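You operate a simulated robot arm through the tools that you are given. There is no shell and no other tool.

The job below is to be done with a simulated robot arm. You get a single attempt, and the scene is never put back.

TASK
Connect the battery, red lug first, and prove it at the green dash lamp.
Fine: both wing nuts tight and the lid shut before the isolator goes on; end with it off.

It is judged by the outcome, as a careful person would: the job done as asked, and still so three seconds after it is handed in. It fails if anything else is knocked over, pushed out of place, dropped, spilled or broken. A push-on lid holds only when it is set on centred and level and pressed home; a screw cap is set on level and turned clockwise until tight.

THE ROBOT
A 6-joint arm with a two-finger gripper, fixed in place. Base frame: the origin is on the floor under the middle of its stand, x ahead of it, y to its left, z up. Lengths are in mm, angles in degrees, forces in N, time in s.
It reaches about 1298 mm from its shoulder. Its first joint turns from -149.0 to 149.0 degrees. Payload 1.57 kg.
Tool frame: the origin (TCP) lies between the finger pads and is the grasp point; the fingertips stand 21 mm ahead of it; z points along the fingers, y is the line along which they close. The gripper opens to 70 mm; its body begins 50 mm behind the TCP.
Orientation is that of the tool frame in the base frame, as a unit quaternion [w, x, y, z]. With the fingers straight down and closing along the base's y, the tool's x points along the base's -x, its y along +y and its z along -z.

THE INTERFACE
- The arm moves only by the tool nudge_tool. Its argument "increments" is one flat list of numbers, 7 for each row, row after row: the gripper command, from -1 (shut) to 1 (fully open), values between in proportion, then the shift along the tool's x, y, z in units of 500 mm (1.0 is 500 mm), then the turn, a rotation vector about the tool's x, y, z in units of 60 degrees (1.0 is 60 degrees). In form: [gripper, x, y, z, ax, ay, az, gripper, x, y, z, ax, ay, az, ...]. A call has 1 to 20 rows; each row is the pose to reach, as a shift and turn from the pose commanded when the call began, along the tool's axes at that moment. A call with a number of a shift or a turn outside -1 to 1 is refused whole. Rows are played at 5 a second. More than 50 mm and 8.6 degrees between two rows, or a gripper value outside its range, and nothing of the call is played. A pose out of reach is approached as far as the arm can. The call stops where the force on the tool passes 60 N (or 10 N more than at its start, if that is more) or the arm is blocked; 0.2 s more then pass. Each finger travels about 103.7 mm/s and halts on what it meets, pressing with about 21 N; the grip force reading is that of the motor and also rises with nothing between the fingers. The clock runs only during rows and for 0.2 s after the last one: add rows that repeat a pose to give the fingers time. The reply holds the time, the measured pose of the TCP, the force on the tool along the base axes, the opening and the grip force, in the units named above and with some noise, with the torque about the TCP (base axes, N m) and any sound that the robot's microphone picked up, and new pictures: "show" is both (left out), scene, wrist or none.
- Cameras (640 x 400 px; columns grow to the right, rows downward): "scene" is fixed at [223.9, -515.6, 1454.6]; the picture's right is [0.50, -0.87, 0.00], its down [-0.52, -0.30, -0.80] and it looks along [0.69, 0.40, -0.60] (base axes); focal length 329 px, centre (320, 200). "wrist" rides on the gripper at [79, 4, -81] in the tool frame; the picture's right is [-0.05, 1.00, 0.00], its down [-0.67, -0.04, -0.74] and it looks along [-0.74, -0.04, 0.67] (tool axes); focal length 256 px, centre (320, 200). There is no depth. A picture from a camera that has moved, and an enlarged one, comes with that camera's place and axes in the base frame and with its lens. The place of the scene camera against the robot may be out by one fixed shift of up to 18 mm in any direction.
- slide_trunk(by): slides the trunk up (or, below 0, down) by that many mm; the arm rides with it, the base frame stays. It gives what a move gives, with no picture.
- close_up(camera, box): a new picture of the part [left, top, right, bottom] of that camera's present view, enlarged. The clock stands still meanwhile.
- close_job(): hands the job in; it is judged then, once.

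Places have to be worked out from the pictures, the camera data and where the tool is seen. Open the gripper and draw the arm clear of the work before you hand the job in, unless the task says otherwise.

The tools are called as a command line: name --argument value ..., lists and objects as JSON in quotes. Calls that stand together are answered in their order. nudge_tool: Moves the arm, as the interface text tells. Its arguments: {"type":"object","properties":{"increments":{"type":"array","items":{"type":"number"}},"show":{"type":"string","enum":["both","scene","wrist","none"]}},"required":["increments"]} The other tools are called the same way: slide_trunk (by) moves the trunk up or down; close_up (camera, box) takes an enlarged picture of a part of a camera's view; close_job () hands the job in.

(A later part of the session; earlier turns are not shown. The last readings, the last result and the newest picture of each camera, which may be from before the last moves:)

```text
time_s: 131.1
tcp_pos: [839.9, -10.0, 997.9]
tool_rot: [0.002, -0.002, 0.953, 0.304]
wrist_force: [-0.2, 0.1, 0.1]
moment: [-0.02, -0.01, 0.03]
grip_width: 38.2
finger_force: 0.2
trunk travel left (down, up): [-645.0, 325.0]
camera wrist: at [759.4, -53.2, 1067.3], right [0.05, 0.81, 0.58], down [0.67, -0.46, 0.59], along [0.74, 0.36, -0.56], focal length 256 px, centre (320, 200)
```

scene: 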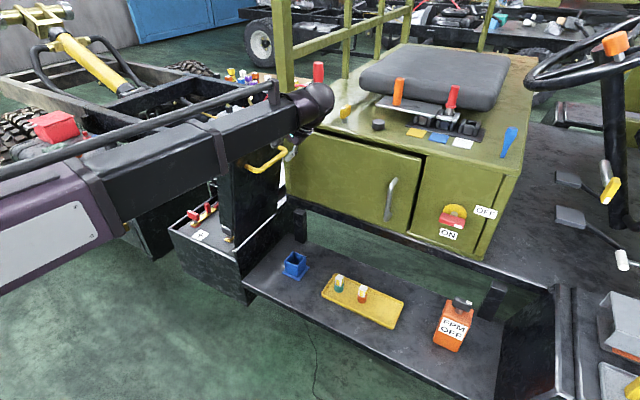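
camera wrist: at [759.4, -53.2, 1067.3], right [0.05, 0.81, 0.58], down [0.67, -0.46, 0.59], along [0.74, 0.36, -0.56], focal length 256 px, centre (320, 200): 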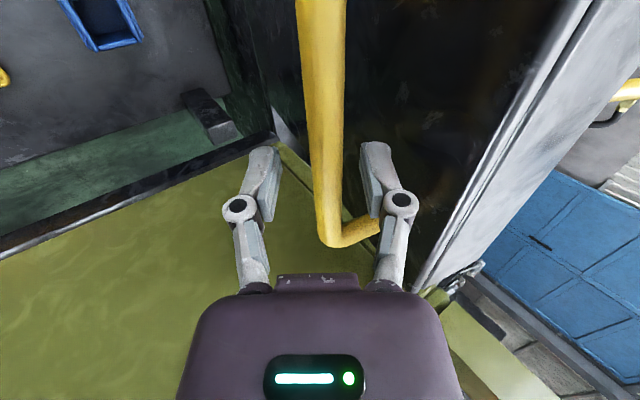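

The bar is between the fingers. I'll close on it and begin bringing the lid back over.

nudge_tool --increments '[-1, 0, 0, 0, 0, 0, 0, -1, 0, 0, 0, 0, 0, 0, -1, 0, 0, 0, 0, 0, 0]' --show "none"

nudge_tool --increments '[-1, 0, 0.0082, 0.0058, 0, 0, 0, -1, 0, 0.0163, 0.0116, 0, 0, 0]' --show "none"

slide_trunk --by 6

nudge_tool --increments '[-1, 0, 0.0082, 0.0058, 0, 0, 0, -1, 0, 0.0196, 0.0139, 0, 0, 0]' --show "wrist"

```text
time_s: 131.9
tcp_pos: [839.6, -5.5, 1000.0]
tool_rot: [0.001, -0.002, 0.952, 0.307]
wrist_force: [11.0, 21.3, 28.1]
moment: [0.19, 0.02, 0.08]
grip_width: 13.0
finger_force: 30.8
trunk travel left (down, up): [-645.0, 325.0]
```

```text
time_s: 132.5
tcp_pos: [837.9, -1.5, 998.7]
tool_rot: [0.002, 0.0, 0.953, 0.304]
wrist_force: [4.5, -9.8, 21.2]
moment: [-0.01, -0.11, 0.05]
grip_width: 12.8
finger_force: 32.2
trunk travel left (down, up): [-645.0, 325.0]
```

```text
time_s: 133.1
tcp_pos: [840.0, 1.4, 1001.1]
tool_rot: [-0.001, -0.002, 0.953, 0.303]
wrist_force: [-11.1, 5.3, -27.2]
moment: [0.01, -0.03, 0.26]
grip_width: 13.4
finger_force: 32.5
trunk travel left (down, up): [-651.0, 319.0]
```

```text
time_s: 133.7
tcp_pos: [840.5, 13.5, 1006.5]
tool_rot: [0.002, -0.002, 0.952, 0.305]
wrist_force: [-6.3, -4.6, 4.9]
moment: [-0.12, 0.53, 0.51]
grip_width: 13.0
finger_force: 31.7
trunk travel left (down, up): [-651.0, 319.0]
camera wrist: at [759.3, -31.9, 1074.5], right [0.05, 0.81, 0.58], down [0.67, -0.46, 0.59], along [0.75, 0.36, -0.56], focal length 256 px, centre (320, 200)
```

wrist: 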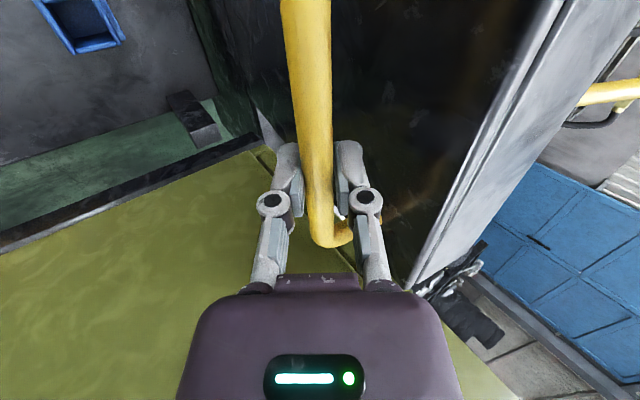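

The lid follows. Continuing over the top.

slide_trunk --by 5

nudge_tool --increments '[-1, 0, 0.0245, 0.0173, 0, 0, 0, -1, 0, 0.049, 0.0347, 0, 0, 0]' --show "none"

slide_trunk --by 3

nudge_tool --increments '[-1, 0, 0.0245, 0.0173, 0, 0, 0, -1, 0, 0.049, 0.0347, 0, 0, 0, -1, 0, 0.0735, 0.052, 0, 0, 0, -1, 0, 0.093, 0.066, 0, 0, 0]' --show "both"

```text
time_s: 134.2
tcp_pos: [840.7, 13.9, 1007.7]
tool_rot: [0.0, -0.002, 0.953, 0.303]
wrist_force: [-11.7, 7.2, -26.3]
moment: [-0.03, -0.03, 0.13]
grip_width: 13.3
finger_force: 32.2
trunk travel left (down, up): [-656.0, 314.0]
```

```text
time_s: 134.8
tcp_pos: [840.4, 43.9, 1010.9]
tool_rot: [0.003, -0.002, 0.952, 0.307]
wrist_force: [5.8, -4.6, 26.9]
moment: [0.13, -0.37, 0.31]
grip_width: 13.4
finger_force: 32.3
trunk travel left (down, up): [-656.0, 314.0]
```

```text
time_s: 135.3
tcp_pos: [840.2, 43.4, 1012.0]
tool_rot: [0.0, -0.001, 0.953, 0.303]
wrist_force: [-0.5, 1.4, -4.3]
moment: [-0.03, -0.73, -0.43]
grip_width: 13.1
finger_force: 32.1
trunk travel left (down, up): [-659.0, 311.0]
```

```text
time_s: 136.3
tcp_pos: [840.4, 99.9, 1013.4]
tool_rot: [0.002, -0.002, 0.953, 0.304]
wrist_force: [13.1, -0.4, 24.2]
moment: [0.02, -0.03, 0.08]
grip_width: 13.0
finger_force: 32.4
trunk travel left (down, up): [-659.0, 311.0]
camera wrist: at [759.7, 55.8, 1082.0], right [0.05, 0.81, 0.58], down [0.66, -0.46, 0.59], along [0.75, 0.36, -0.56], focal length 256 px, centre (320, 200)
```

scene: 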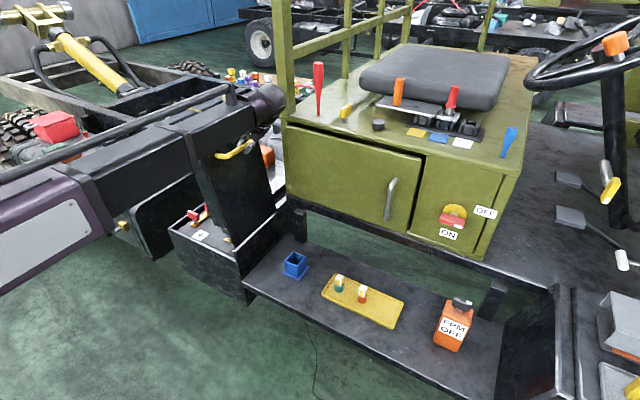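
wrist: 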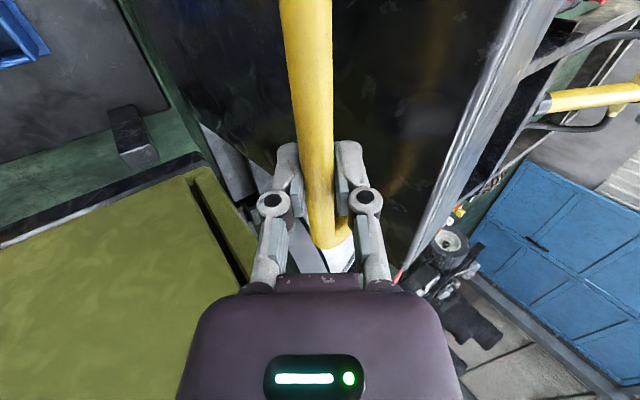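

Just past vertical. I'll carry it on down the other side, gradually taking out the tilt.

nudge_tool --increments '[-1, 0, 0.0272, 0.0193, 0, 0, 0, -1, 0, 0.0544, 0.0385, 0, 0, 0, -1, 0, 0.0816, 0.0578, 0, 0, 0]' --show "none"

slide_trunk --by 3

nudge_tool --increments '[-1, 0, 0.0202, 0.0217, 0.042, 0, 0, -1, 0, 0.0404, 0.0433, 0.085, 0, 0]' --show "none"

nudge_tool --increments '[-1, 0, 0.0168, 0.019, 0.033, 0, 0, -1, 0, 0.0336, 0.0379, 0.067, 0, 0]' --show "none"

```text
time_s: 137.1
tcp_pos: [839.5, 149.3, 1009.0]
tool_rot: [-0.002, -0.002, 0.954, 0.3]
wrist_force: [-8.3, -9.5, -38.7]
moment: [-0.08, 0.08, 0.12]
grip_width: 13.3
finger_force: 31.9
trunk travel left (down, up): [-659.0, 311.0]
```

```text
time_s: 137.7
tcp_pos: [842.8, 149.8, 1011.5]
tool_rot: [0.001, -0.001, 0.954, 0.301]
wrist_force: [-6.9, -7.8, -36.8]
moment: [-0.23, 0.09, 0.11]
grip_width: 13.4
finger_force: 31.5
trunk travel left (down, up): [-662.0, 308.0]
```

```text
time_s: 138.3
tcp_pos: [841.7, 180.7, 1004.8]
tool_rot: [0.0, -0.001, 0.965, 0.261]
wrist_force: [7.5, -3.0, -12.9]
moment: [-0.17, 0.36, 0.38]
grip_width: 13.4
finger_force: 32.2
trunk travel left (down, up): [-662.0, 308.0]
```

```text
time_s: 138.9
tcp_pos: [842.2, 202.4, 996.9]
tool_rot: [0.001, -0.001, 0.974, 0.227]
wrist_force: [5.0, -10.7, -24.6]
moment: [-0.21, -0.77, -0.27]
grip_width: 13.7
finger_force: 32.0
trunk travel left (down, up): [-662.0, 308.0]
```

nudge_tool --increments '[-1, 0, 0.0172, 0.0185, 0.067, 0, 0, -1, 0, 0.0344, 0.037, 0.135, 0, 0]' --show "none"

slide_trunk --by -6

nudge_tool --increments '[-1, 0, 0.019, 0.0125, 0.05, 0, 0, -1, 0, 0.038, 0.025, 0.1, 0, 0]' --show "none"

slide_trunk --by -9

nudge_tool --increments '[-1, 0, 0.0208, 0.008, 0.058, 0, 0, -1, 0, 0.0416, 0.0158, 0.117, 0, 0]' --show "both"

```text
time_s: 139.5
tcp_pos: [841.4, 227.1, 987.6]
tool_rot: [0.0, -0.001, 0.987, 0.158]
wrist_force: [9.2, -8.6, -18.7]
moment: [-0.17, -0.35, -0.01]
grip_width: 13.3
finger_force: 32.0
trunk travel left (down, up): [-662.0, 308.0]
```

```text
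time_s: 140.0
tcp_pos: [839.5, 230.2, 984.6]
tool_rot: [0.002, -0.002, 0.987, 0.16]
wrist_force: [14.2, 21.0, 16.8]
moment: [0.48, 0.38, 0.18]
grip_width: 13.8
finger_force: 31.9
trunk travel left (down, up): [-656.0, 314.0]
```

```text
time_s: 140.6
tcp_pos: [839.8, 246.8, 975.8]
tool_rot: [0.0, -0.001, 0.995, 0.102]
wrist_force: [-2.2, -14.9, -26.0]
moment: [-0.13, -0.57, 0.0]
grip_width: 13.4
finger_force: 32.4
trunk travel left (down, up): [-656.0, 314.0]
```

```text
time_s: 141.2
tcp_pos: [839.2, 253.1, 971.0]
tool_rot: [0.003, -0.002, 0.994, 0.108]
wrist_force: [12.2, 23.3, 25.3]
moment: [0.31, 0.03, 0.03]
grip_width: 12.9
finger_force: 32.0
trunk travel left (down, up): [-647.0, 323.0]
```

```text
time_s: 141.8
tcp_pos: [839.2, 267.7, 963.7]
tool_rot: [-0.001, 0.0, 0.999, 0.041]
wrist_force: [-7.4, -17.8, -32.5]
moment: [-0.07, 0.04, 0.4]
grip_width: 13.2
finger_force: 32.1
trunk travel left (down, up): [-647.0, 323.0]
camera wrist: at [759.2, 263.7, 1046.4], right [0.05, 1.0, 0.08], down [0.67, -0.1, 0.74], along [0.74, 0.02, -0.67], focal length 256 px, centre (320, 200)
```

scene: 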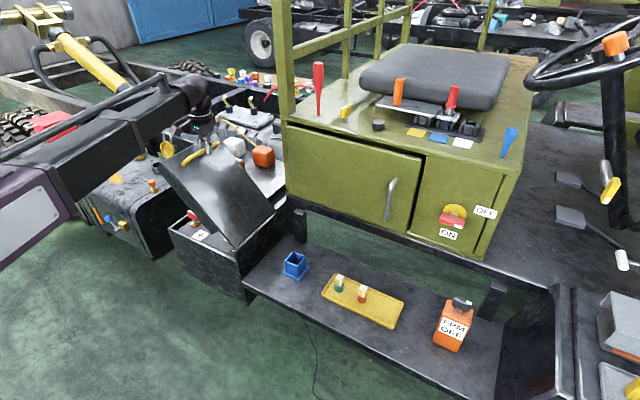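
wrist: 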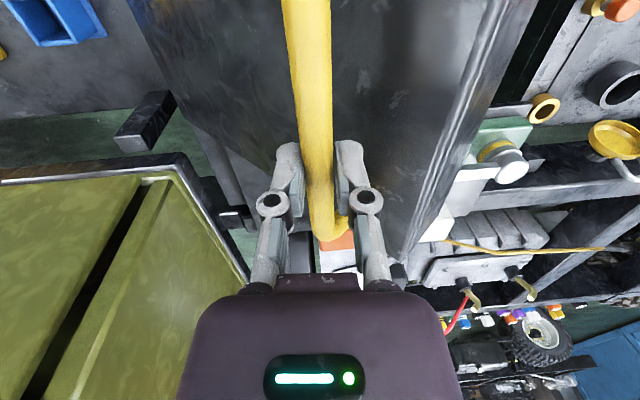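

Following the same arc down. Continuing with alternating lowers and +y nudges.

slide_trunk --by -12

nudge_tool --increments '[-1, 0, 0.016, 0.002, 0.04, 0, 0, -1, 0, 0.032, 0.003, 0.078, 0, 0]' --show "none"

slide_trunk --by -14

nudge_tool --increments '[-1, 0, 0.015, 0, 0, 0, 0, -1, 0, 0.03, 0, 0, 0, 0]' --show "none"

slide_trunk --by -18

nudge_tool --increments '[-1, 0, 0.015, 0, 0, 0, 0, -1, 0, 0.029, 0, 0, 0, 0]' --show "none"

```text
time_s: 142.4
tcp_pos: [839.1, 276.3, 955.7]
tool_rot: [0.003, -0.003, 0.999, 0.047]
wrist_force: [6.5, 25.8, 26.0]
moment: [0.33, -0.06, 0.03]
grip_width: 13.5
finger_force: 31.7
trunk travel left (down, up): [-635.0, 335.0]
```

```text
time_s: 143.0
tcp_pos: [838.3, 283.1, 952.7]
tool_rot: [-0.001, 0.0, 1.0, 0.0]
wrist_force: [-7.5, -19.4, -25.8]
moment: [-0.15, 0.12, 0.21]
grip_width: 13.4
finger_force: 32.3
trunk travel left (down, up): [-635.0, 335.0]
```

```text
time_s: 143.6
tcp_pos: [838.8, 292.2, 940.9]
tool_rot: [0.002, -0.003, 1.0, 0.006]
wrist_force: [5.4, 29.8, 24.5]
moment: [0.25, 0.0, 0.06]
grip_width: 13.1
finger_force: 32.2
trunk travel left (down, up): [-621.0, 349.0]
```

```text
time_s: 144.2
tcp_pos: [839.3, 295.6, 937.8]
tool_rot: [-0.001, -0.001, 1.0, 0.0]
wrist_force: [-8.1, -25.4, -25.3]
moment: [-0.06, 0.02, 0.17]
grip_width: 13.5
finger_force: 32.3
trunk travel left (down, up): [-621.0, 349.0]
```

```text
time_s: 144.9
tcp_pos: [838.3, 308.0, 922.8]
tool_rot: [0.002, -0.002, 1.0, 0.006]
wrist_force: [4.2, 33.4, 23.7]
moment: [0.17, 0.0, 0.06]
grip_width: 12.9
finger_force: 32.1
trunk travel left (down, up): [-603.0, 367.0]
```

```text
time_s: 145.5
tcp_pos: [838.1, 311.0, 919.8]
tool_rot: [-0.001, 0.001, 1.0, 0.0]
wrist_force: [-12.9, -29.2, -32.9]
moment: [-0.19, -0.3, 0.26]
grip_width: 13.1
finger_force: 32.4
trunk travel left (down, up): [-603.0, 367.0]
```

slide_trunk --by -20

nudge_tool --increments '[-1, 0, 0.014, 0, 0, 0, 0, -1, 0, 0.026, 0, 0, 0, 0]' --show "none"

slide_trunk --by -22

nudge_tool --increments '[-1, 0, 0.014, 0, 0, 0, 0, -1, 0, 0.028, 0, 0, 0, 0]' --show "none"

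slide_trunk --by -23

nudge_tool --increments '[-1, 0, 0.012, 0, 0, 0, 0, -1, 0, 0.024, 0, 0, 0, 0]' --show "both"

```text
time_s: 146.1
tcp_pos: [836.8, 322.3, 903.6]
tool_rot: [0.002, -0.003, 1.0, 0.006]
wrist_force: [3.7, 36.4, 23.6]
moment: [0.07, -0.01, 0.06]
grip_width: 12.6
finger_force: 31.4
trunk travel left (down, up): [-583.0, 387.0]
```

```text
time_s: 146.7
tcp_pos: [837.9, 324.4, 900.9]
tool_rot: [-0.001, 0.001, 1.0, -0.001]
wrist_force: [-10.3, -24.1, -20.1]
moment: [0.11, -0.61, 0.08]
grip_width: 13.1
finger_force: 31.8
trunk travel left (down, up): [-583.0, 387.0]
```

```text
time_s: 147.4
tcp_pos: [838.0, 337.3, 880.7]
tool_rot: [0.003, -0.003, 1.0, 0.007]
wrist_force: [2.0, 40.0, 30.9]
moment: [-0.42, -0.01, 0.06]
grip_width: 12.9
finger_force: 31.7
trunk travel left (down, up): [-561.0, 409.0]
```

```text
time_s: 148.0
tcp_pos: [838.6, 337.6, 878.4]
tool_rot: [-0.002, 0.0, 1.0, -0.001]
wrist_force: [-10.4, -28.0, -20.5]
moment: [0.36, -0.16, 0.36]
grip_width: 12.5
finger_force: 32.4
trunk travel left (down, up): [-561.0, 409.0]
```

```text
time_s: 148.7
tcp_pos: [837.7, 351.0, 857.7]
tool_rot: [0.003, -0.003, 1.0, 0.007]
wrist_force: [-0.3, 39.1, 17.0]
moment: [-0.28, 0.21, -0.04]
grip_width: 13.4
finger_force: 31.8
trunk travel left (down, up): [-538.0, 432.0]
```

```text
time_s: 149.3
tcp_pos: [837.7, 351.0, 856.7]
tool_rot: [0.0, -0.001, 1.0, 0.0]
wrist_force: [-9.4, -14.3, -9.6]
moment: [0.26, -0.71, 0.14]
grip_width: 13.2
finger_force: 32.5
trunk travel left (down, up): [-538.0, 432.0]
camera wrist: at [757.9, 354.9, 938.3], right [0.05, 1.0, 0.0], down [0.67, -0.04, 0.75], along [0.74, -0.04, -0.67], focal length 256 px, centre (320, 200)
```

scene: 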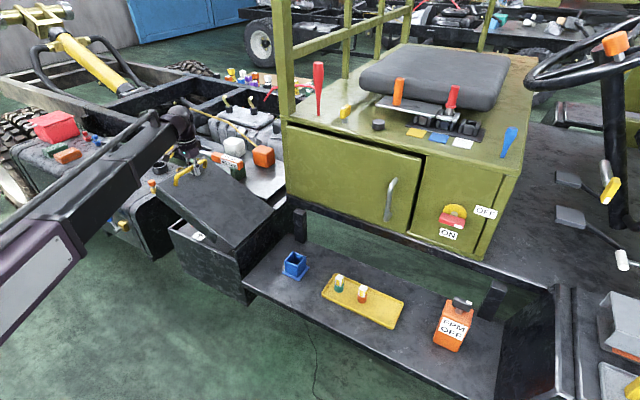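
wrist: 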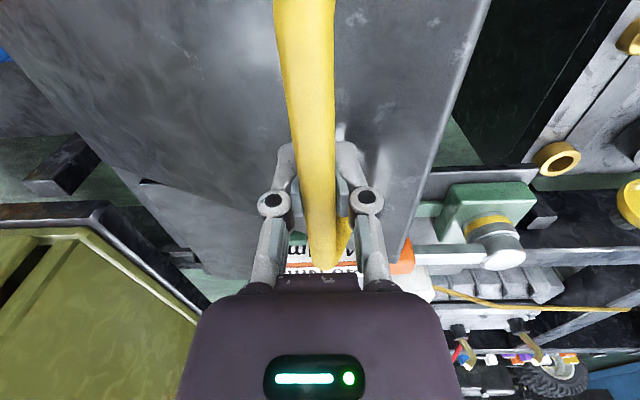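

Still holding; lid about 25° from closed. Continuing down.

slide_trunk --by -24

nudge_tool --increments '[-1, 0, 0.011, 0, 0, 0, 0, -1, 0, 0.02, 0, 0, 0, 0]' --show "none"

slide_trunk --by -25

nudge_tool --increments '[-1, 0, 0.01, 0, 0, 0, 0, -1, 0, 0.018, 0, 0, 0, 0]' --show "none"

slide_trunk --by -26

nudge_tool --increments '[-1, 0, 0.007, 0, 0, 0, 0, -1, 0, 0.014, 0, 0, 0, 0]' --show "both"

```text
time_s: 150.0
tcp_pos: [838.7, 356.2, 832.8]
tool_rot: [0.001, 0.0, 1.0, 0.003]
wrist_force: [1.2, 14.8, 5.6]
moment: [-0.48, 0.29, 0.16]
grip_width: 8.0
finger_force: 31.8
trunk travel left (down, up): [-514.0, 456.0]
```

```text
time_s: 150.6
tcp_pos: [838.8, 360.5, 831.9]
tool_rot: [0.001, 0.001, 1.0, 0.003]
wrist_force: [-3.4, -41.0, -24.8]
moment: [0.94, 0.28, -0.1]
grip_width: 7.1
finger_force: 32.4
trunk travel left (down, up): [-514.0, 456.0]
```

```text
time_s: 151.3
tcp_pos: [840.2, 371.4, 807.1]
tool_rot: [0.001, -0.003, 1.0, 0.007]
wrist_force: [6.3, 26.8, 4.6]
moment: [-0.53, 0.42, -0.07]
grip_width: 7.8
finger_force: 32.3
trunk travel left (down, up): [-489.0, 481.0]
```

```text
time_s: 151.9
tcp_pos: [839.1, 371.1, 807.1]
tool_rot: [0.001, 0.0, 1.0, 0.001]
wrist_force: [9.0, -7.1, -1.6]
moment: [-0.58, -0.06, 0.18]
grip_width: 7.4
finger_force: 31.9
trunk travel left (down, up): [-489.0, 481.0]
```

```text
time_s: 152.6
tcp_pos: [839.7, 378.5, 780.4]
tool_rot: [0.0, -0.001, 1.0, 0.005]
wrist_force: [18.8, 23.1, 6.3]
moment: [-1.97, 1.27, -1.46]
grip_width: 14.6
finger_force: 31.6
trunk travel left (down, up): [-463.0, 507.0]
```

```text
time_s: 153.2
tcp_pos: [838.7, 378.8, 781.2]
tool_rot: [0.002, -0.001, 1.0, 0.001]
wrist_force: [19.5, -3.6, 7.0]
moment: [-3.25, 0.58, 0.14]
grip_width: 12.4
finger_force: 32.6
trunk travel left (down, up): [-463.0, 507.0]
camera wrist: at [759.1, 381.9, 862.8], right [0.05, 1.0, 0.0], down [0.66, -0.03, 0.75], along [0.75, -0.04, -0.66], focal length 256 px, centre (320, 200)
```

scene: 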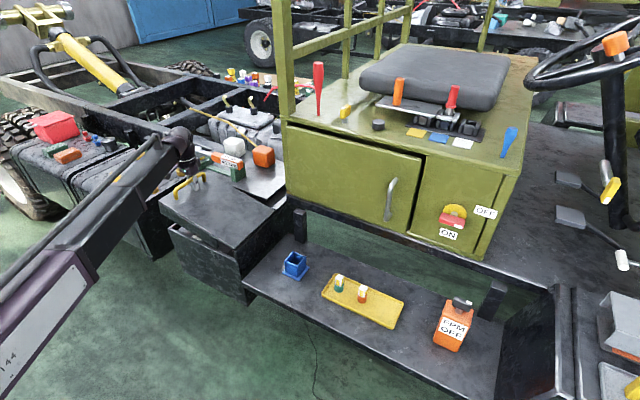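
wrist: 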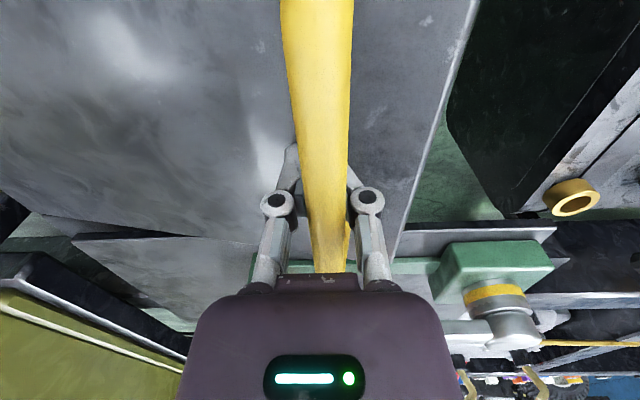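

The bar has slid up between the fingers so the tips now bear on the lid top; that will press it shut. I'll keep the light grip and continue down with small y steps.

nudge_tool --increments '[-1, 0, 0.006, 0, 0, 0, 0, -1, 0, 0.006, 0, 0, 0, 0]' --show "none"

slide_trunk --by -18

close_up --camera "scene" --box '[140, 130, 280, 260]'

close_up --camera "wrist" --box '[180, 100, 460, 300]'

```text
time_s: 153.8
tcp_pos: [838.2, 382.9, 780.3]
tool_rot: [0.0, -0.001, 1.0, 0.004]
wrist_force: [4.4, -14.6, -7.7]
moment: [-0.23, 0.03, 0.03]
grip_width: 7.6
finger_force: 31.7
trunk travel left (down, up): [-463.0, 507.0]
```

```text
time_s: 154.5
tcp_pos: [838.0, 388.3, 762.1]
tool_rot: [0.0, -0.002, 1.0, 0.006]
wrist_force: [4.4, 17.0, 1.0]
moment: [-1.16, 0.16, -0.03]
grip_width: 8.5
finger_force: 31.6
trunk travel left (down, up): [-445.0, 525.0]
```

```text
3.08 times, centred on (210, 195) of scene
camera zoom: at [223.9, -515.6, 1454.6], right [0.5, -0.87, 0.0], down [-0.52, -0.3, -0.8], along [0.69, 0.4, -0.6], focal length 1011 px, centre (658, 215)
```

zoom: 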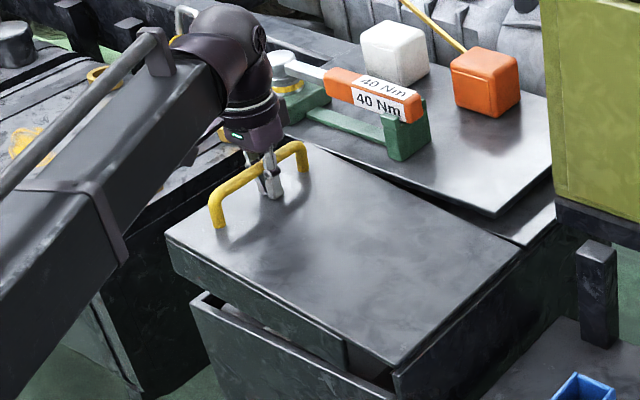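

```text
2.00 times, centred on (320, 200) of wrist
camera zoom: at [757.7, 390.2, 844.8], right [0.05, 1.0, 0.01], down [0.66, -0.04, 0.75], along [0.75, -0.03, -0.67], focal length 512 px, centre (320, 200)
```

zoom: 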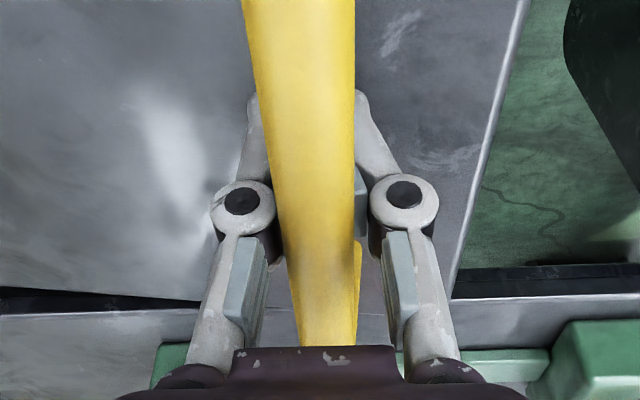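

The bar is resting on the closed fingers and the lid comes down with them. I'll lower the remaining distance gently.

slide_trunk --by -18

slide_trunk --by -12

close_up --camera "scene" --box '[140, 130, 280, 260]'

close_up --camera "wrist" --box '[180, 100, 460, 300]'

```text
time_s: 155.1
tcp_pos: [838.4, 389.2, 744.4]
tool_rot: [0.003, -0.002, 1.0, 0.006]
wrist_force: [6.3, 46.7, 6.2]
moment: [-1.93, 0.24, -0.06]
grip_width: 13.7
finger_force: 31.8
trunk travel left (down, up): [-427.0, 543.0]
```

```text
time_s: 155.7
tcp_pos: [838.8, 387.6, 731.4]
tool_rot: [0.002, -0.002, 1.0, 0.005]
wrist_force: [7.6, 44.2, 2.0]
moment: [-1.53, -0.15, 0.21]
grip_width: 20.6
finger_force: 31.5
trunk travel left (down, up): [-415.0, 555.0]
```

```text
3.08 times, centred on (210, 195) of scene
camera zoom: at [223.9, -515.6, 1454.6], right [0.5, -0.87, 0.0], down [-0.52, -0.3, -0.8], along [0.69, 0.4, -0.6], focal length 1011 px, centre (658, 215)
```

zoom: 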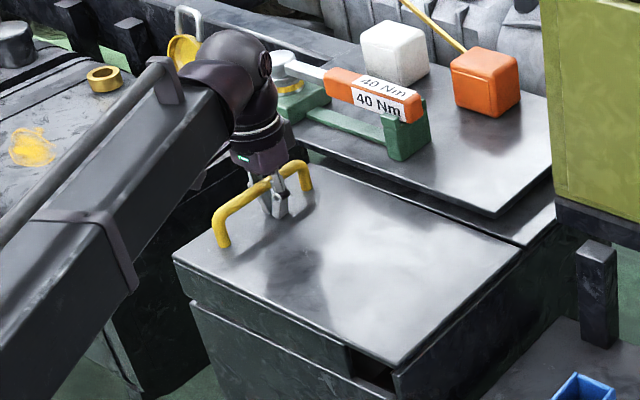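

```text
2.00 times, centred on (320, 200) of wrist
camera zoom: at [757.6, 391.0, 814.0], right [0.05, 1.0, 0.01], down [0.66, -0.04, 0.75], along [0.75, -0.03, -0.67], focal length 512 px, centre (320, 200)
```

zoom: 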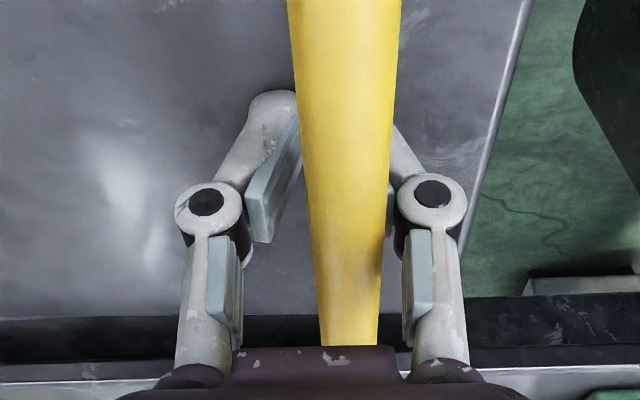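

Lid is within a few degrees of closed. I'll shift +y 5 mm to relieve the side force, then open the fingers.

nudge_tool --increments '[-1, 0, 0.01, 0, 0, 0, 0, -0.3, 0, 0.01, 0, 0, 0, 0, 0.3, 0, 0.01, 0, 0, 0, 0, 0.3, 0, 0.01, 0, 0, 0, 0]' --show "both"

close_up --camera "scene" --box '[140, 130, 280, 260]'

```text
time_s: 156.7
tcp_pos: [837.8, 388.6, 733.5]
tool_rot: [0.001, -0.001, 1.0, 0.004]
wrist_force: [0.1, -0.6, 0.0]
moment: [-0.01, 0.02, -0.01]
grip_width: 45.6
finger_force: 0.0
trunk travel left (down, up): [-415.0, 555.0]
camera wrist: at [757.7, 392.3, 815.5], right [0.05, 1.0, 0.01], down [0.66, -0.04, 0.75], along [0.75, -0.03, -0.67], focal length 256 px, centre (320, 200)
```

scene: 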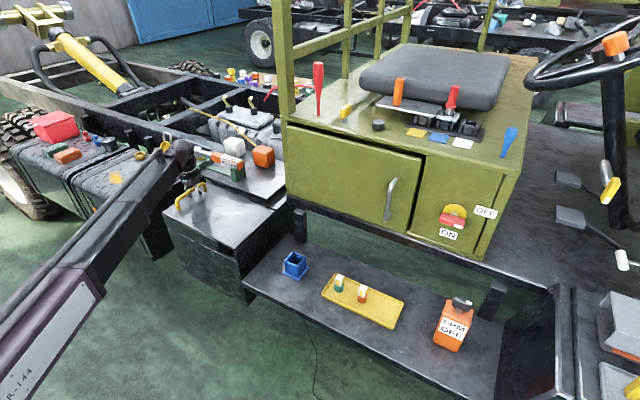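
wrist: 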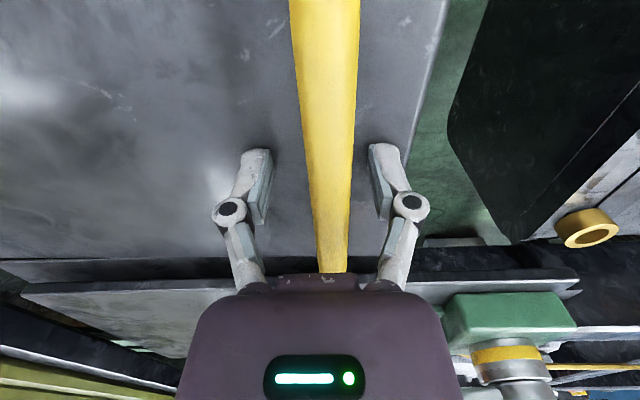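

```text
3.08 times, centred on (210, 195) of scene
camera zoom: at [223.9, -515.6, 1454.6], right [0.5, -0.87, 0.0], down [-0.52, -0.3, -0.8], along [0.69, 0.4, -0.6], focal length 1011 px, centre (658, 215)
```

zoom: 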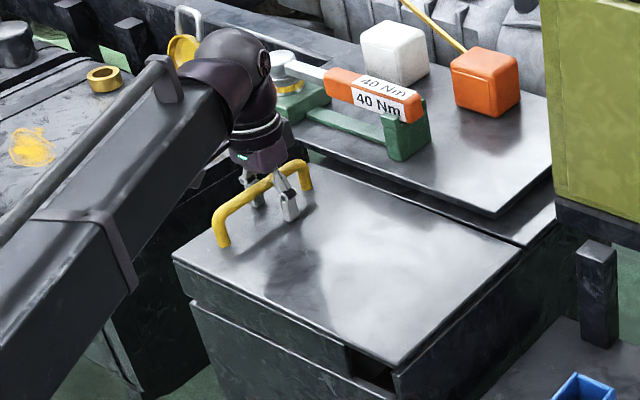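

The lid stays where it is by hinge friction, a few millimetres open, so I'll rise, close the fingers, and press down on the lid top beside the handle.

slide_trunk --by 65

nudge_tool --increments '[0, 0, -0.04, 0, 0, 0, 0, -1, 0, -0.08, 0, 0, 0, 0, -1, 0, -0.09, 0, 0, 0, 0, -1, 0, -0.09, 0, 0, 0, 0]' --show "wrist"

close_up --camera "scene" --box '[140, 160, 280, 280]'

```text
time_s: 157.8
tcp_pos: [838.6, 390.6, 798.7]
tool_rot: [0.002, -0.002, 1.0, 0.004]
wrist_force: [-0.1, 0.1, 0.1]
moment: [0.02, 0.0, 0.01]
grip_width: 45.6
finger_force: 0.1
trunk travel left (down, up): [-480.0, 490.0]
```

```text
time_s: 158.8
tcp_pos: [840.3, 342.8, 798.2]
tool_rot: [0.002, -0.001, 1.0, 0.003]
wrist_force: [0.2, 0.6, -0.7]
moment: [0.02, -0.01, -0.01]
grip_width: 0.0
finger_force: 21.0
trunk travel left (down, up): [-480.0, 490.0]
camera wrist: at [758.3, 346.6, 880.4], right [0.05, 1.0, 0.01], down [0.66, -0.04, 0.75], along [0.75, -0.03, -0.67], focal length 256 px, centre (320, 200)
```

wrist: 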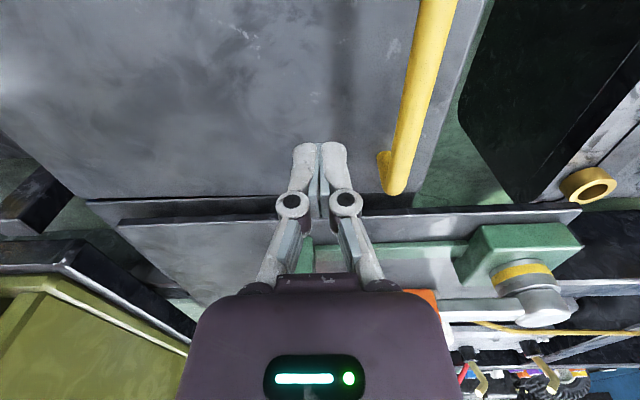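

```text
3.33 times, centred on (210, 220) of scene
camera zoom: at [223.9, -515.6, 1454.6], right [0.5, -0.87, 0.0], down [-0.52, -0.3, -0.8], along [0.69, 0.4, -0.6], focal length 1096 px, centre (687, 133)
```

zoom: 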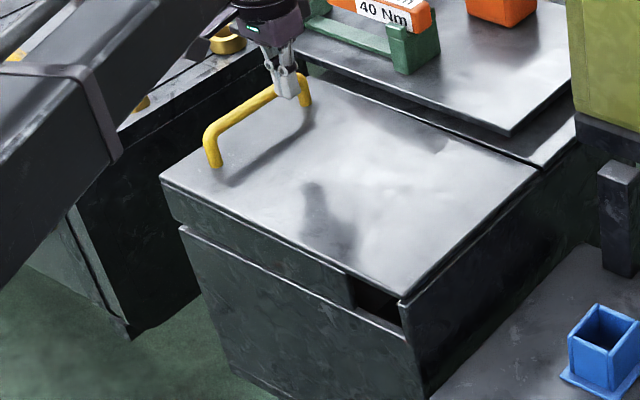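

The lid is nearly flush. I'll lower the closed fingers onto its top in steps and press until it is firmly down.

slide_trunk --by -66

slide_trunk --by -6

slide_trunk --by -5

slide_trunk --by -4

```text
time_s: 159.8
tcp_pos: [837.9, 343.9, 732.7]
tool_rot: [0.002, -0.001, 1.0, 0.003]
wrist_force: [0.2, 0.4, -0.1]
moment: [0.03, -0.03, -0.02]
grip_width: 0.0
finger_force: 21.3
trunk travel left (down, up): [-414.0, 556.0]
```

```text
time_s: 160.4
tcp_pos: [839.3, 343.4, 726.5]
tool_rot: [0.001, 0.0, 1.0, 0.004]
wrist_force: [-0.1, 1.8, 0.3]
moment: [0.03, 0.01, -0.01]
grip_width: 0.0
finger_force: 20.8
trunk travel left (down, up): [-408.0, 562.0]
```

```text
time_s: 160.9
tcp_pos: [837.4, 344.4, 725.9]
tool_rot: [0.004, -0.001, 1.0, 0.005]
wrist_force: [16.2, 6.7, 49.1]
moment: [0.04, -0.05, -0.01]
grip_width: 6.0
finger_force: 28.8
trunk travel left (down, up): [-403.0, 567.0]
```

```text
time_s: 161.2
tcp_pos: [838.4, 346.0, 725.7]
tool_rot: [0.006, -0.001, 1.0, 0.006]
wrist_force: [0.0, -0.4, 45.1]
moment: [-0.1, 0.27, 0.05]
grip_width: 5.9
finger_force: 28.5
trunk travel left (down, up): [-403.0, 567.0]
stopped: the force on the tool passed its limit at 70 N (the readings are from after the stop); the commanded pose is now the measured one
```

The lid resists firmly at tip height 705 with 70 N and does not move further, so it seems shut. I'll rise and compare with the original closed picture.

slide_trunk --by 100

close_up --camera "scene" --box '[150, 170, 310, 310]'

close_up --camera "wrist" --box '[0, 0, 640, 400]'

```text
time_s: 162.6
tcp_pos: [840.3, 345.1, 822.0]
tool_rot: [0.003, -0.002, 1.0, 0.005]
wrist_force: [0.0, -0.1, -0.1]
moment: [0.02, -0.03, -0.01]
grip_width: 0.0
finger_force: 28.6
trunk travel left (down, up): [-503.0, 467.0]
```

```text
2.86 times, centred on (230, 240) of scene
camera zoom: at [223.9, -515.6, 1454.6], right [0.5, -0.87, 0.0], down [-0.52, -0.3, -0.8], along [0.69, 0.4, -0.6], focal length 939 px, centre (577, 86)
```

zoom: 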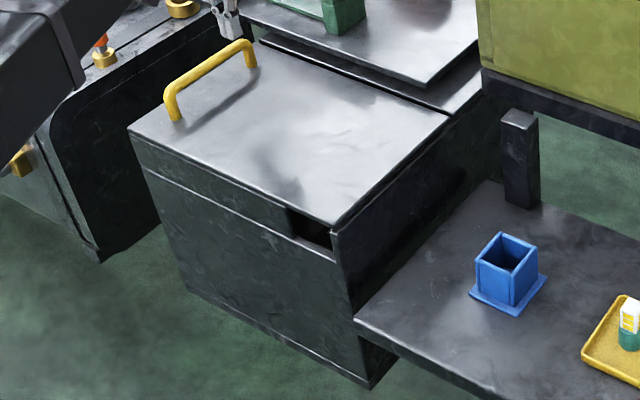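

```text
1.00 times, centred on (320, 200) of wrist (not enlarged: the box is as wide or as high as the picture)
camera zoom: at [759.9, 347.9, 903.1], right [0.05, 1.0, 0.01], down [0.66, -0.04, 0.75], along [0.75, -0.03, -0.66], focal length 256 px, centre (320, 200)
```

zoom: 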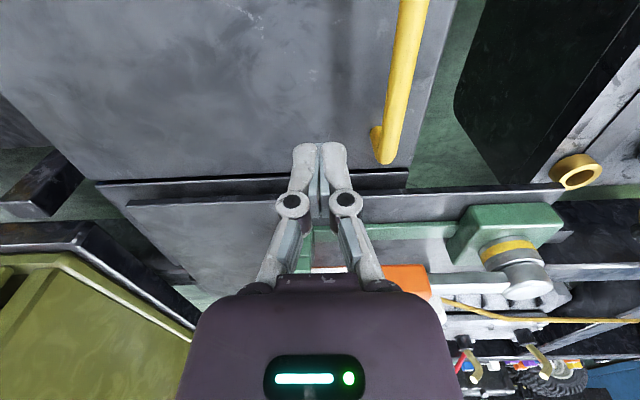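

The lid looks exactly as in the first picture: shut. Now I need to find the green dash lamp; a tall narrow close-up at the right edge of the scene shows beyond the frame.

close_up --camera "scene" --box '[630, 0, 640, 399]'

close_up --camera "scene" --box '[636, 0, 640, 180]'

close_up --camera "scene" --box '[636, 150, 640, 330]'

```text
1.00 times, centred on (635, 200) of scene (not enlarged: the box is as wide or as high as the picture)
camera zoom: at [223.9, -515.6, 1454.6], right [0.5, -0.87, 0.0], down [-0.52, -0.3, -0.8], along [0.69, 0.4, -0.6], focal length 330 px, centre (4, 200)
```

zoom: 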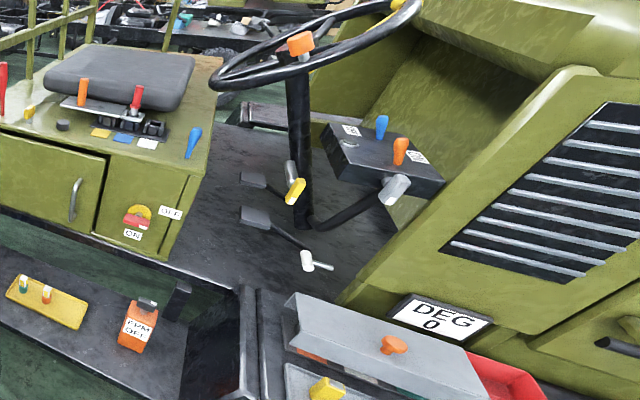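

```text
2.22 times, centred on (638, 90) of scene
camera zoom: at [223.9, -515.6, 1454.6], right [0.5, -0.87, 0.0], down [-0.52, -0.3, -0.8], along [0.69, 0.4, -0.6], focal length 730 px, centre (-387, 444)
```

zoom: 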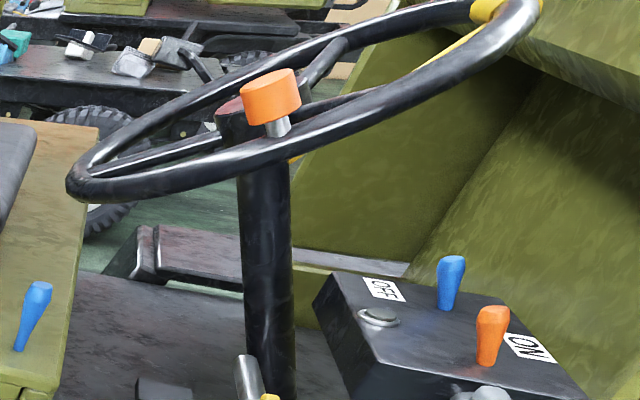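

```text
2.22 times, centred on (638, 240) of scene
camera zoom: at [223.9, -515.6, 1454.6], right [0.5, -0.87, 0.0], down [-0.52, -0.3, -0.8], along [0.69, 0.4, -0.6], focal length 730 px, centre (-387, 111)
```

zoom: 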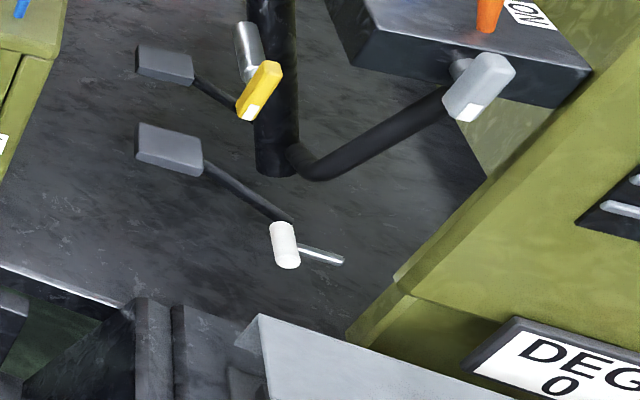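

Beyond the frame I see a dash console with OFF/ON labels, a round dim lamp, and blue and orange levers. I'll zoom in on it.

close_up --camera "scene" --box '[639, 100, 640, 190]'

close_up --camera "scene" --box '[639, 120, 640, 170]'

close_up --camera "scene" --box '[639, 0, 640, 120]'

```text
4.44 times, centred on (640, 145) of scene
camera zoom: at [223.9, -515.6, 1454.6], right [0.5, -0.87, 0.0], down [-0.52, -0.3, -0.8], along [0.69, 0.4, -0.6], focal length 1461 px, centre (-1100, 444)
```

zoom: 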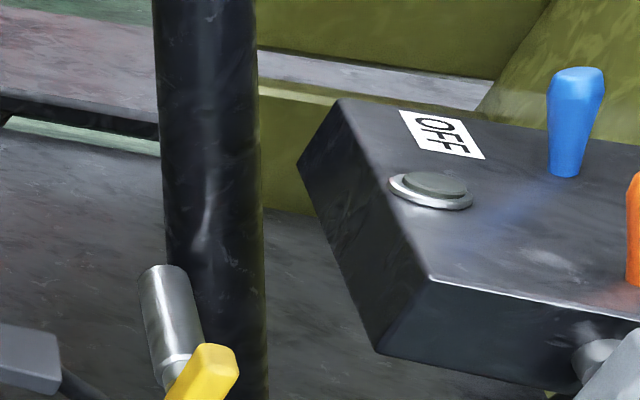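

```text
8.00 times, centred on (640, 145) of scene
camera zoom: at [223.9, -515.6, 1454.6], right [0.5, -0.87, 0.0], down [-0.52, -0.3, -0.8], along [0.69, 0.4, -0.6], focal length 2629 px, centre (-2236, 640)
```

zoom: 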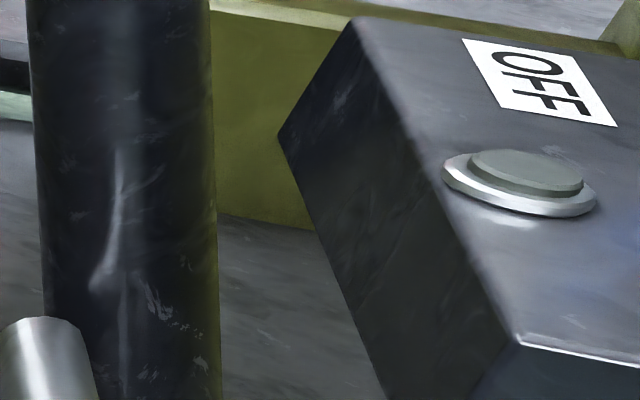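

```text
3.33 times, centred on (640, 60) of scene
camera zoom: at [223.9, -515.6, 1454.6], right [0.5, -0.87, 0.0], down [-0.52, -0.3, -0.8], along [0.69, 0.4, -0.6], focal length 1096 px, centre (-745, 667)
```

zoom: 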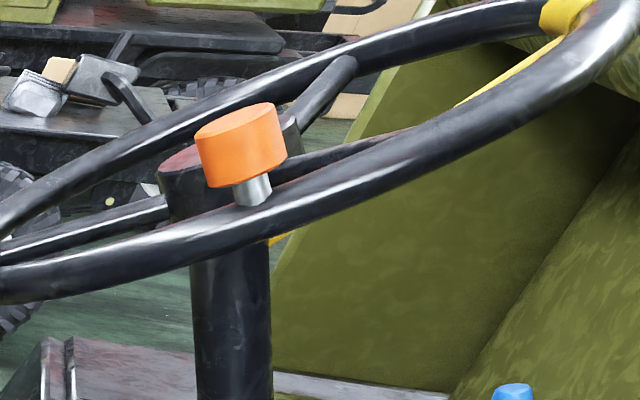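

The round dim dome by the OFF label must be the dash lamp (unlit now). Next I'll go to the isolator at about (948, −489, 900): first back off from the box, then along −y while pitching the tool forward.

nudge_tool --increments '[-1, 0.083, 0, 0, 0, 0, 0, -1, 0.166, 0, 0, 0, 0, 0, 0, 0.249, 0, 0, 0, 0, 0, 0.4, 0.332, 0, 0, 0, 0, 0, 0.4, 0.415, 0, 0, 0, 0, 0, 0.4, 0.498, 0, 0, 0, 0, 0]' --show "none"

nudge_tool --increments '[0.4, 0, -0.09, -0.002, 0, -0.07, 0, 0.4, 0, -0.18, -0.006, 0, -0.14, 0, 0.4, 0, -0.27, -0.012, 0, -0.21, 0, 0.4, 0, -0.36, -0.02, 0, -0.28, 0, 0.4, 0, -0.45, -0.03, 0, -0.35, 0, 0.4, 0, -0.54, -0.042, 0, -0.42, 0, 0.4, 0, -0.63, -0.058, 0, -0.49, 0, 0.4, 0, -0.72, -0.075, 0, -0.56, 0, 0.4, 0, -0.81, -0.092, 0, -0.63, 0, 0.4, 0, -0.9, -0.108, 0, -0.7, 0, 0.4, 0, -0.99, -0.125, 0, -0.8, 0]' --show "both"

```text
time_s: 163.9
tcp_pos: [591.0, 344.3, 822.0]
tool_rot: [0.004, -0.001, 1.0, 0.004]
wrist_force: [-0.3, 0.2, 0.1]
moment: [0.0, 0.02, -0.02]
grip_width: 49.0
finger_force: 0.1
trunk travel left (down, up): [-503.0, 467.0]
```

```text
time_s: 166.3
tcp_pos: [644.3, -172.1, 883.6]
tool_rot: [0.41, 0.0, 0.912, 0.006]
wrist_force: [0.2, 1.1, -0.1]
moment: [0.02, -0.02, 0.02]
grip_width: 49.1
finger_force: 0.0
out of reach, approached as far as the arm can: row 6, 7, 8, 9, 10, 11
trunk travel left (down, up): [-503.0, 467.0]
camera wrist: at [531.1, -168.3, 879.7], right [0.03, 1.0, 0.05], down [-0.11, -0.04, 0.99], along [0.99, -0.04, 0.11], focal length 256 px, centre (320, 200)
```

scene: 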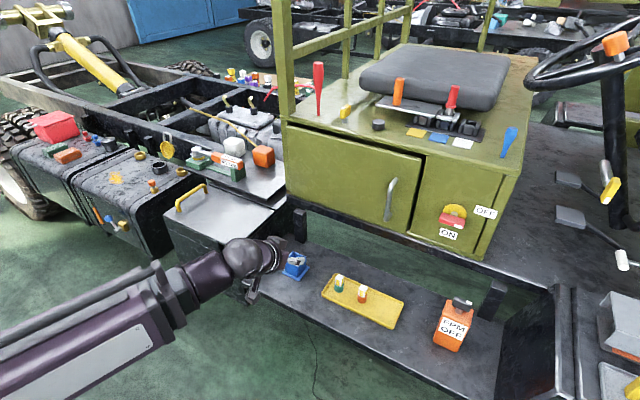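
wrist: 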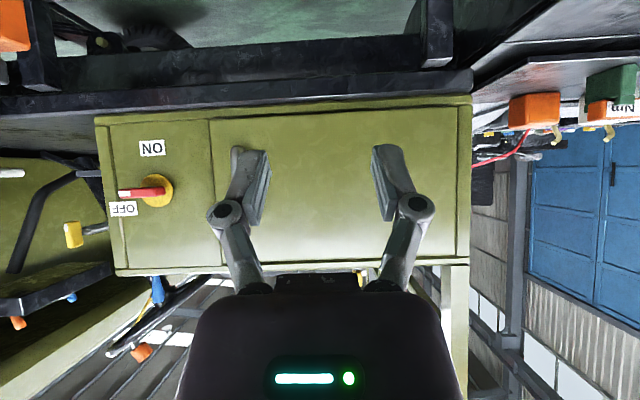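

The wrist view confirms the isolator: white tip toward OFF, ON label below. It triangulates to the disc at about (990, −487, 898). I'll move in −y and finish pitching the tool horizontal.

nudge_tool --increments '[0.4, -0.033, -0.079, -0.01, 0, -0.087, 0, 0.4, -0.066, -0.158, -0.02, 0, -0.173, 0, 0.4, -0.098, -0.236, -0.031, 0, -0.26, 0, 0.4, -0.131, -0.315, -0.041, 0, -0.347, 0, 0.4, -0.164, -0.394, -0.052, 0, -0.433, 0, 0.4, -0.197, -0.473, -0.062, 0, -0.52, 0, 0.4, -0.229, -0.551, -0.073, 0, -0.607, 0, 0.4, -0.262, -0.63, -0.083, 0, -0.693, 0, 0.4, -0.262, -0.63, -0.083, 0, -0.693, 0]' --show "both"

```text
time_s: 168.3
tcp_pos: [702.3, -487.4, 1008.3]
tool_rot: [0.708, 0.002, 0.707, 0.004]
wrist_force: [-0.1, -0.2, -0.5]
moment: [-0.01, -0.02, 0.01]
grip_width: 48.8
finger_force: 0.0
out of reach, approached as far as the arm can: row 2, 3, 4, 5
trunk travel left (down, up): [-503.0, 467.0]
camera wrist: at [620.4, -482.9, 929.4], right [0.0, 1.0, 0.06], down [-0.75, -0.04, 0.66], along [0.67, -0.04, 0.74], focal length 256 px, centre (320, 200)
```

scene: 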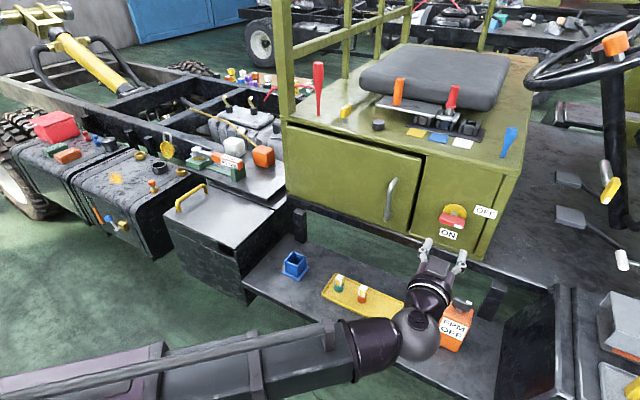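
wrist: 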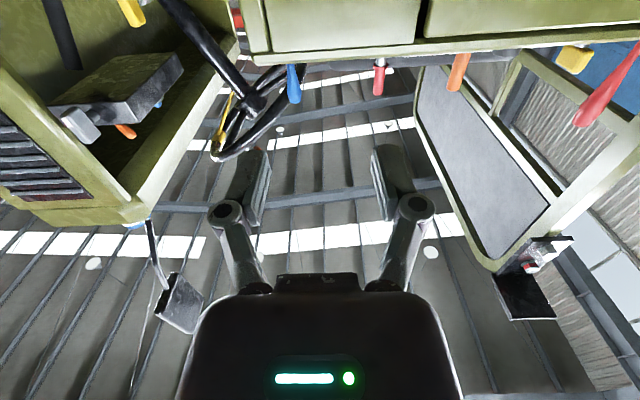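

The tool is horizontal, but the camera is underneath, looking up. I'll roll the tool 180° about its axis so the camera sits above and sees the isolator.

nudge_tool --increments '[0.4, 0, 0, 0, 0, 0, -0.125, 0.4, 0, 0, 0, 0, 0, -0.25, 0.4, 0, 0, 0, 0, 0, -0.375, 0.4, 0, 0, 0, 0, 0, -0.5, 0.4, 0, 0, 0, 0, 0, -0.625, 0.4, 0, 0, 0, 0, 0, -0.75, 0.4, 0, 0, 0, 0, 0, -0.875, 0.4, 0, 0, 0, 0, 0, -1]' --show "none"

nudge_tool --increments '[0.4, 0, 0, 0, 0, 0, -0.125, 0.4, 0, 0, 0, 0, 0, -0.25, 0.4, 0, 0, 0, 0, 0, -0.375, 0.4, 0, 0, 0, 0, 0, -0.5, 0.4, 0, 0, 0, 0, 0, -0.625, 0.4, 0, 0, 0, 0, 0, -0.75, 0.4, 0, 0, 0, 0, 0, -0.875, 0.4, 0, 0, 0, 0, 0, -1]' --show "none"

nudge_tool --increments '[0.4, 0, 0, 0, 0, 0, -0.125, 0.4, 0, 0, 0, 0, 0, -0.25, 0.4, 0, 0, 0, 0, 0, -0.375, 0.4, 0, 0, 0, 0, 0, -0.5, 0.4, 0, 0, 0, 0, 0, -0.625, 0.4, 0, 0, 0, 0, 0, -0.75, 0.4, 0, 0, 0, 0, 0, -0.875, 0.4, 0, 0, 0, 0, 0, -1]' --show "both"

```text
time_s: 170.2
tcp_pos: [702.9, -487.7, 1007.4]
tool_rot: [0.614, -0.353, 0.613, -0.351]
wrist_force: [0.2, 0.9, 0.1]
moment: [-0.02, -0.03, 0.01]
grip_width: 49.1
finger_force: 0.0
trunk travel left (down, up): [-503.0, 467.0]
```

```text
time_s: 171.9
tcp_pos: [754.8, -425.1, 967.3]
tool_rot: [-0.363, 0.577, -0.525, 0.51]
wrist_force: [0.9, 1.7, -0.8]
moment: [-0.05, -0.04, -0.04]
grip_width: 48.7
finger_force: 0.1
out of reach, approached as far as the arm can: row 4, 5, 6, 7, 8
trunk travel left (down, up): [-503.0, 467.0]
```

```text
time_s: 173.8
tcp_pos: [817.8, -293.7, 962.7]
tool_rot: [0.003, 0.749, -0.251, 0.613]
wrist_force: [-0.6, -0.2, -0.6]
moment: [0.0, -0.02, 0.0]
grip_width: 49.0
finger_force: 0.0
out of reach, approached as far as the arm can: row 1, 2, 3, 4, 5, 6, 7, 8
trunk travel left (down, up): [-503.0, 467.0]
camera wrist: at [750.6, -302.2, 1054.3], right [-0.39, -0.85, -0.35], down [-0.75, 0.51, -0.42], along [0.54, 0.1, -0.84], focal length 256 px, centre (320, 200)
```

scene: 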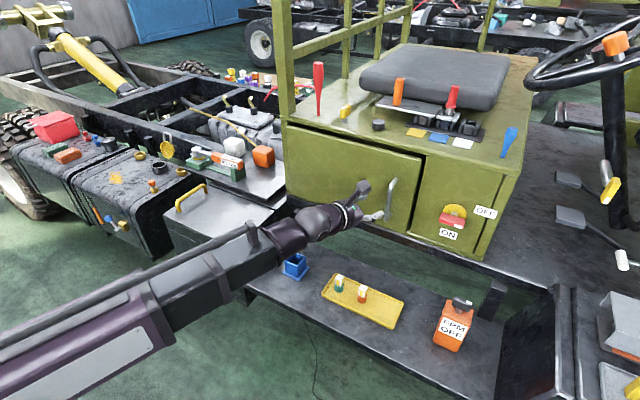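
wrist: 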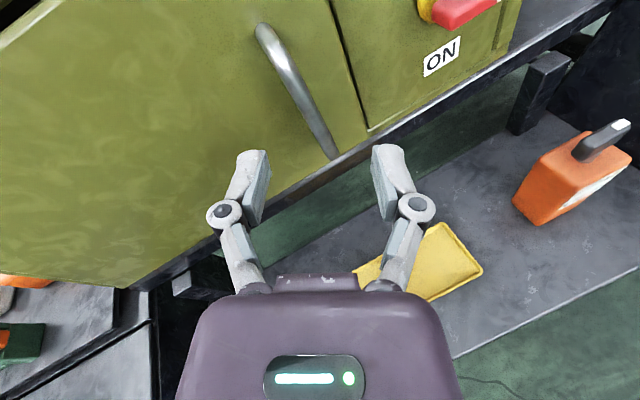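

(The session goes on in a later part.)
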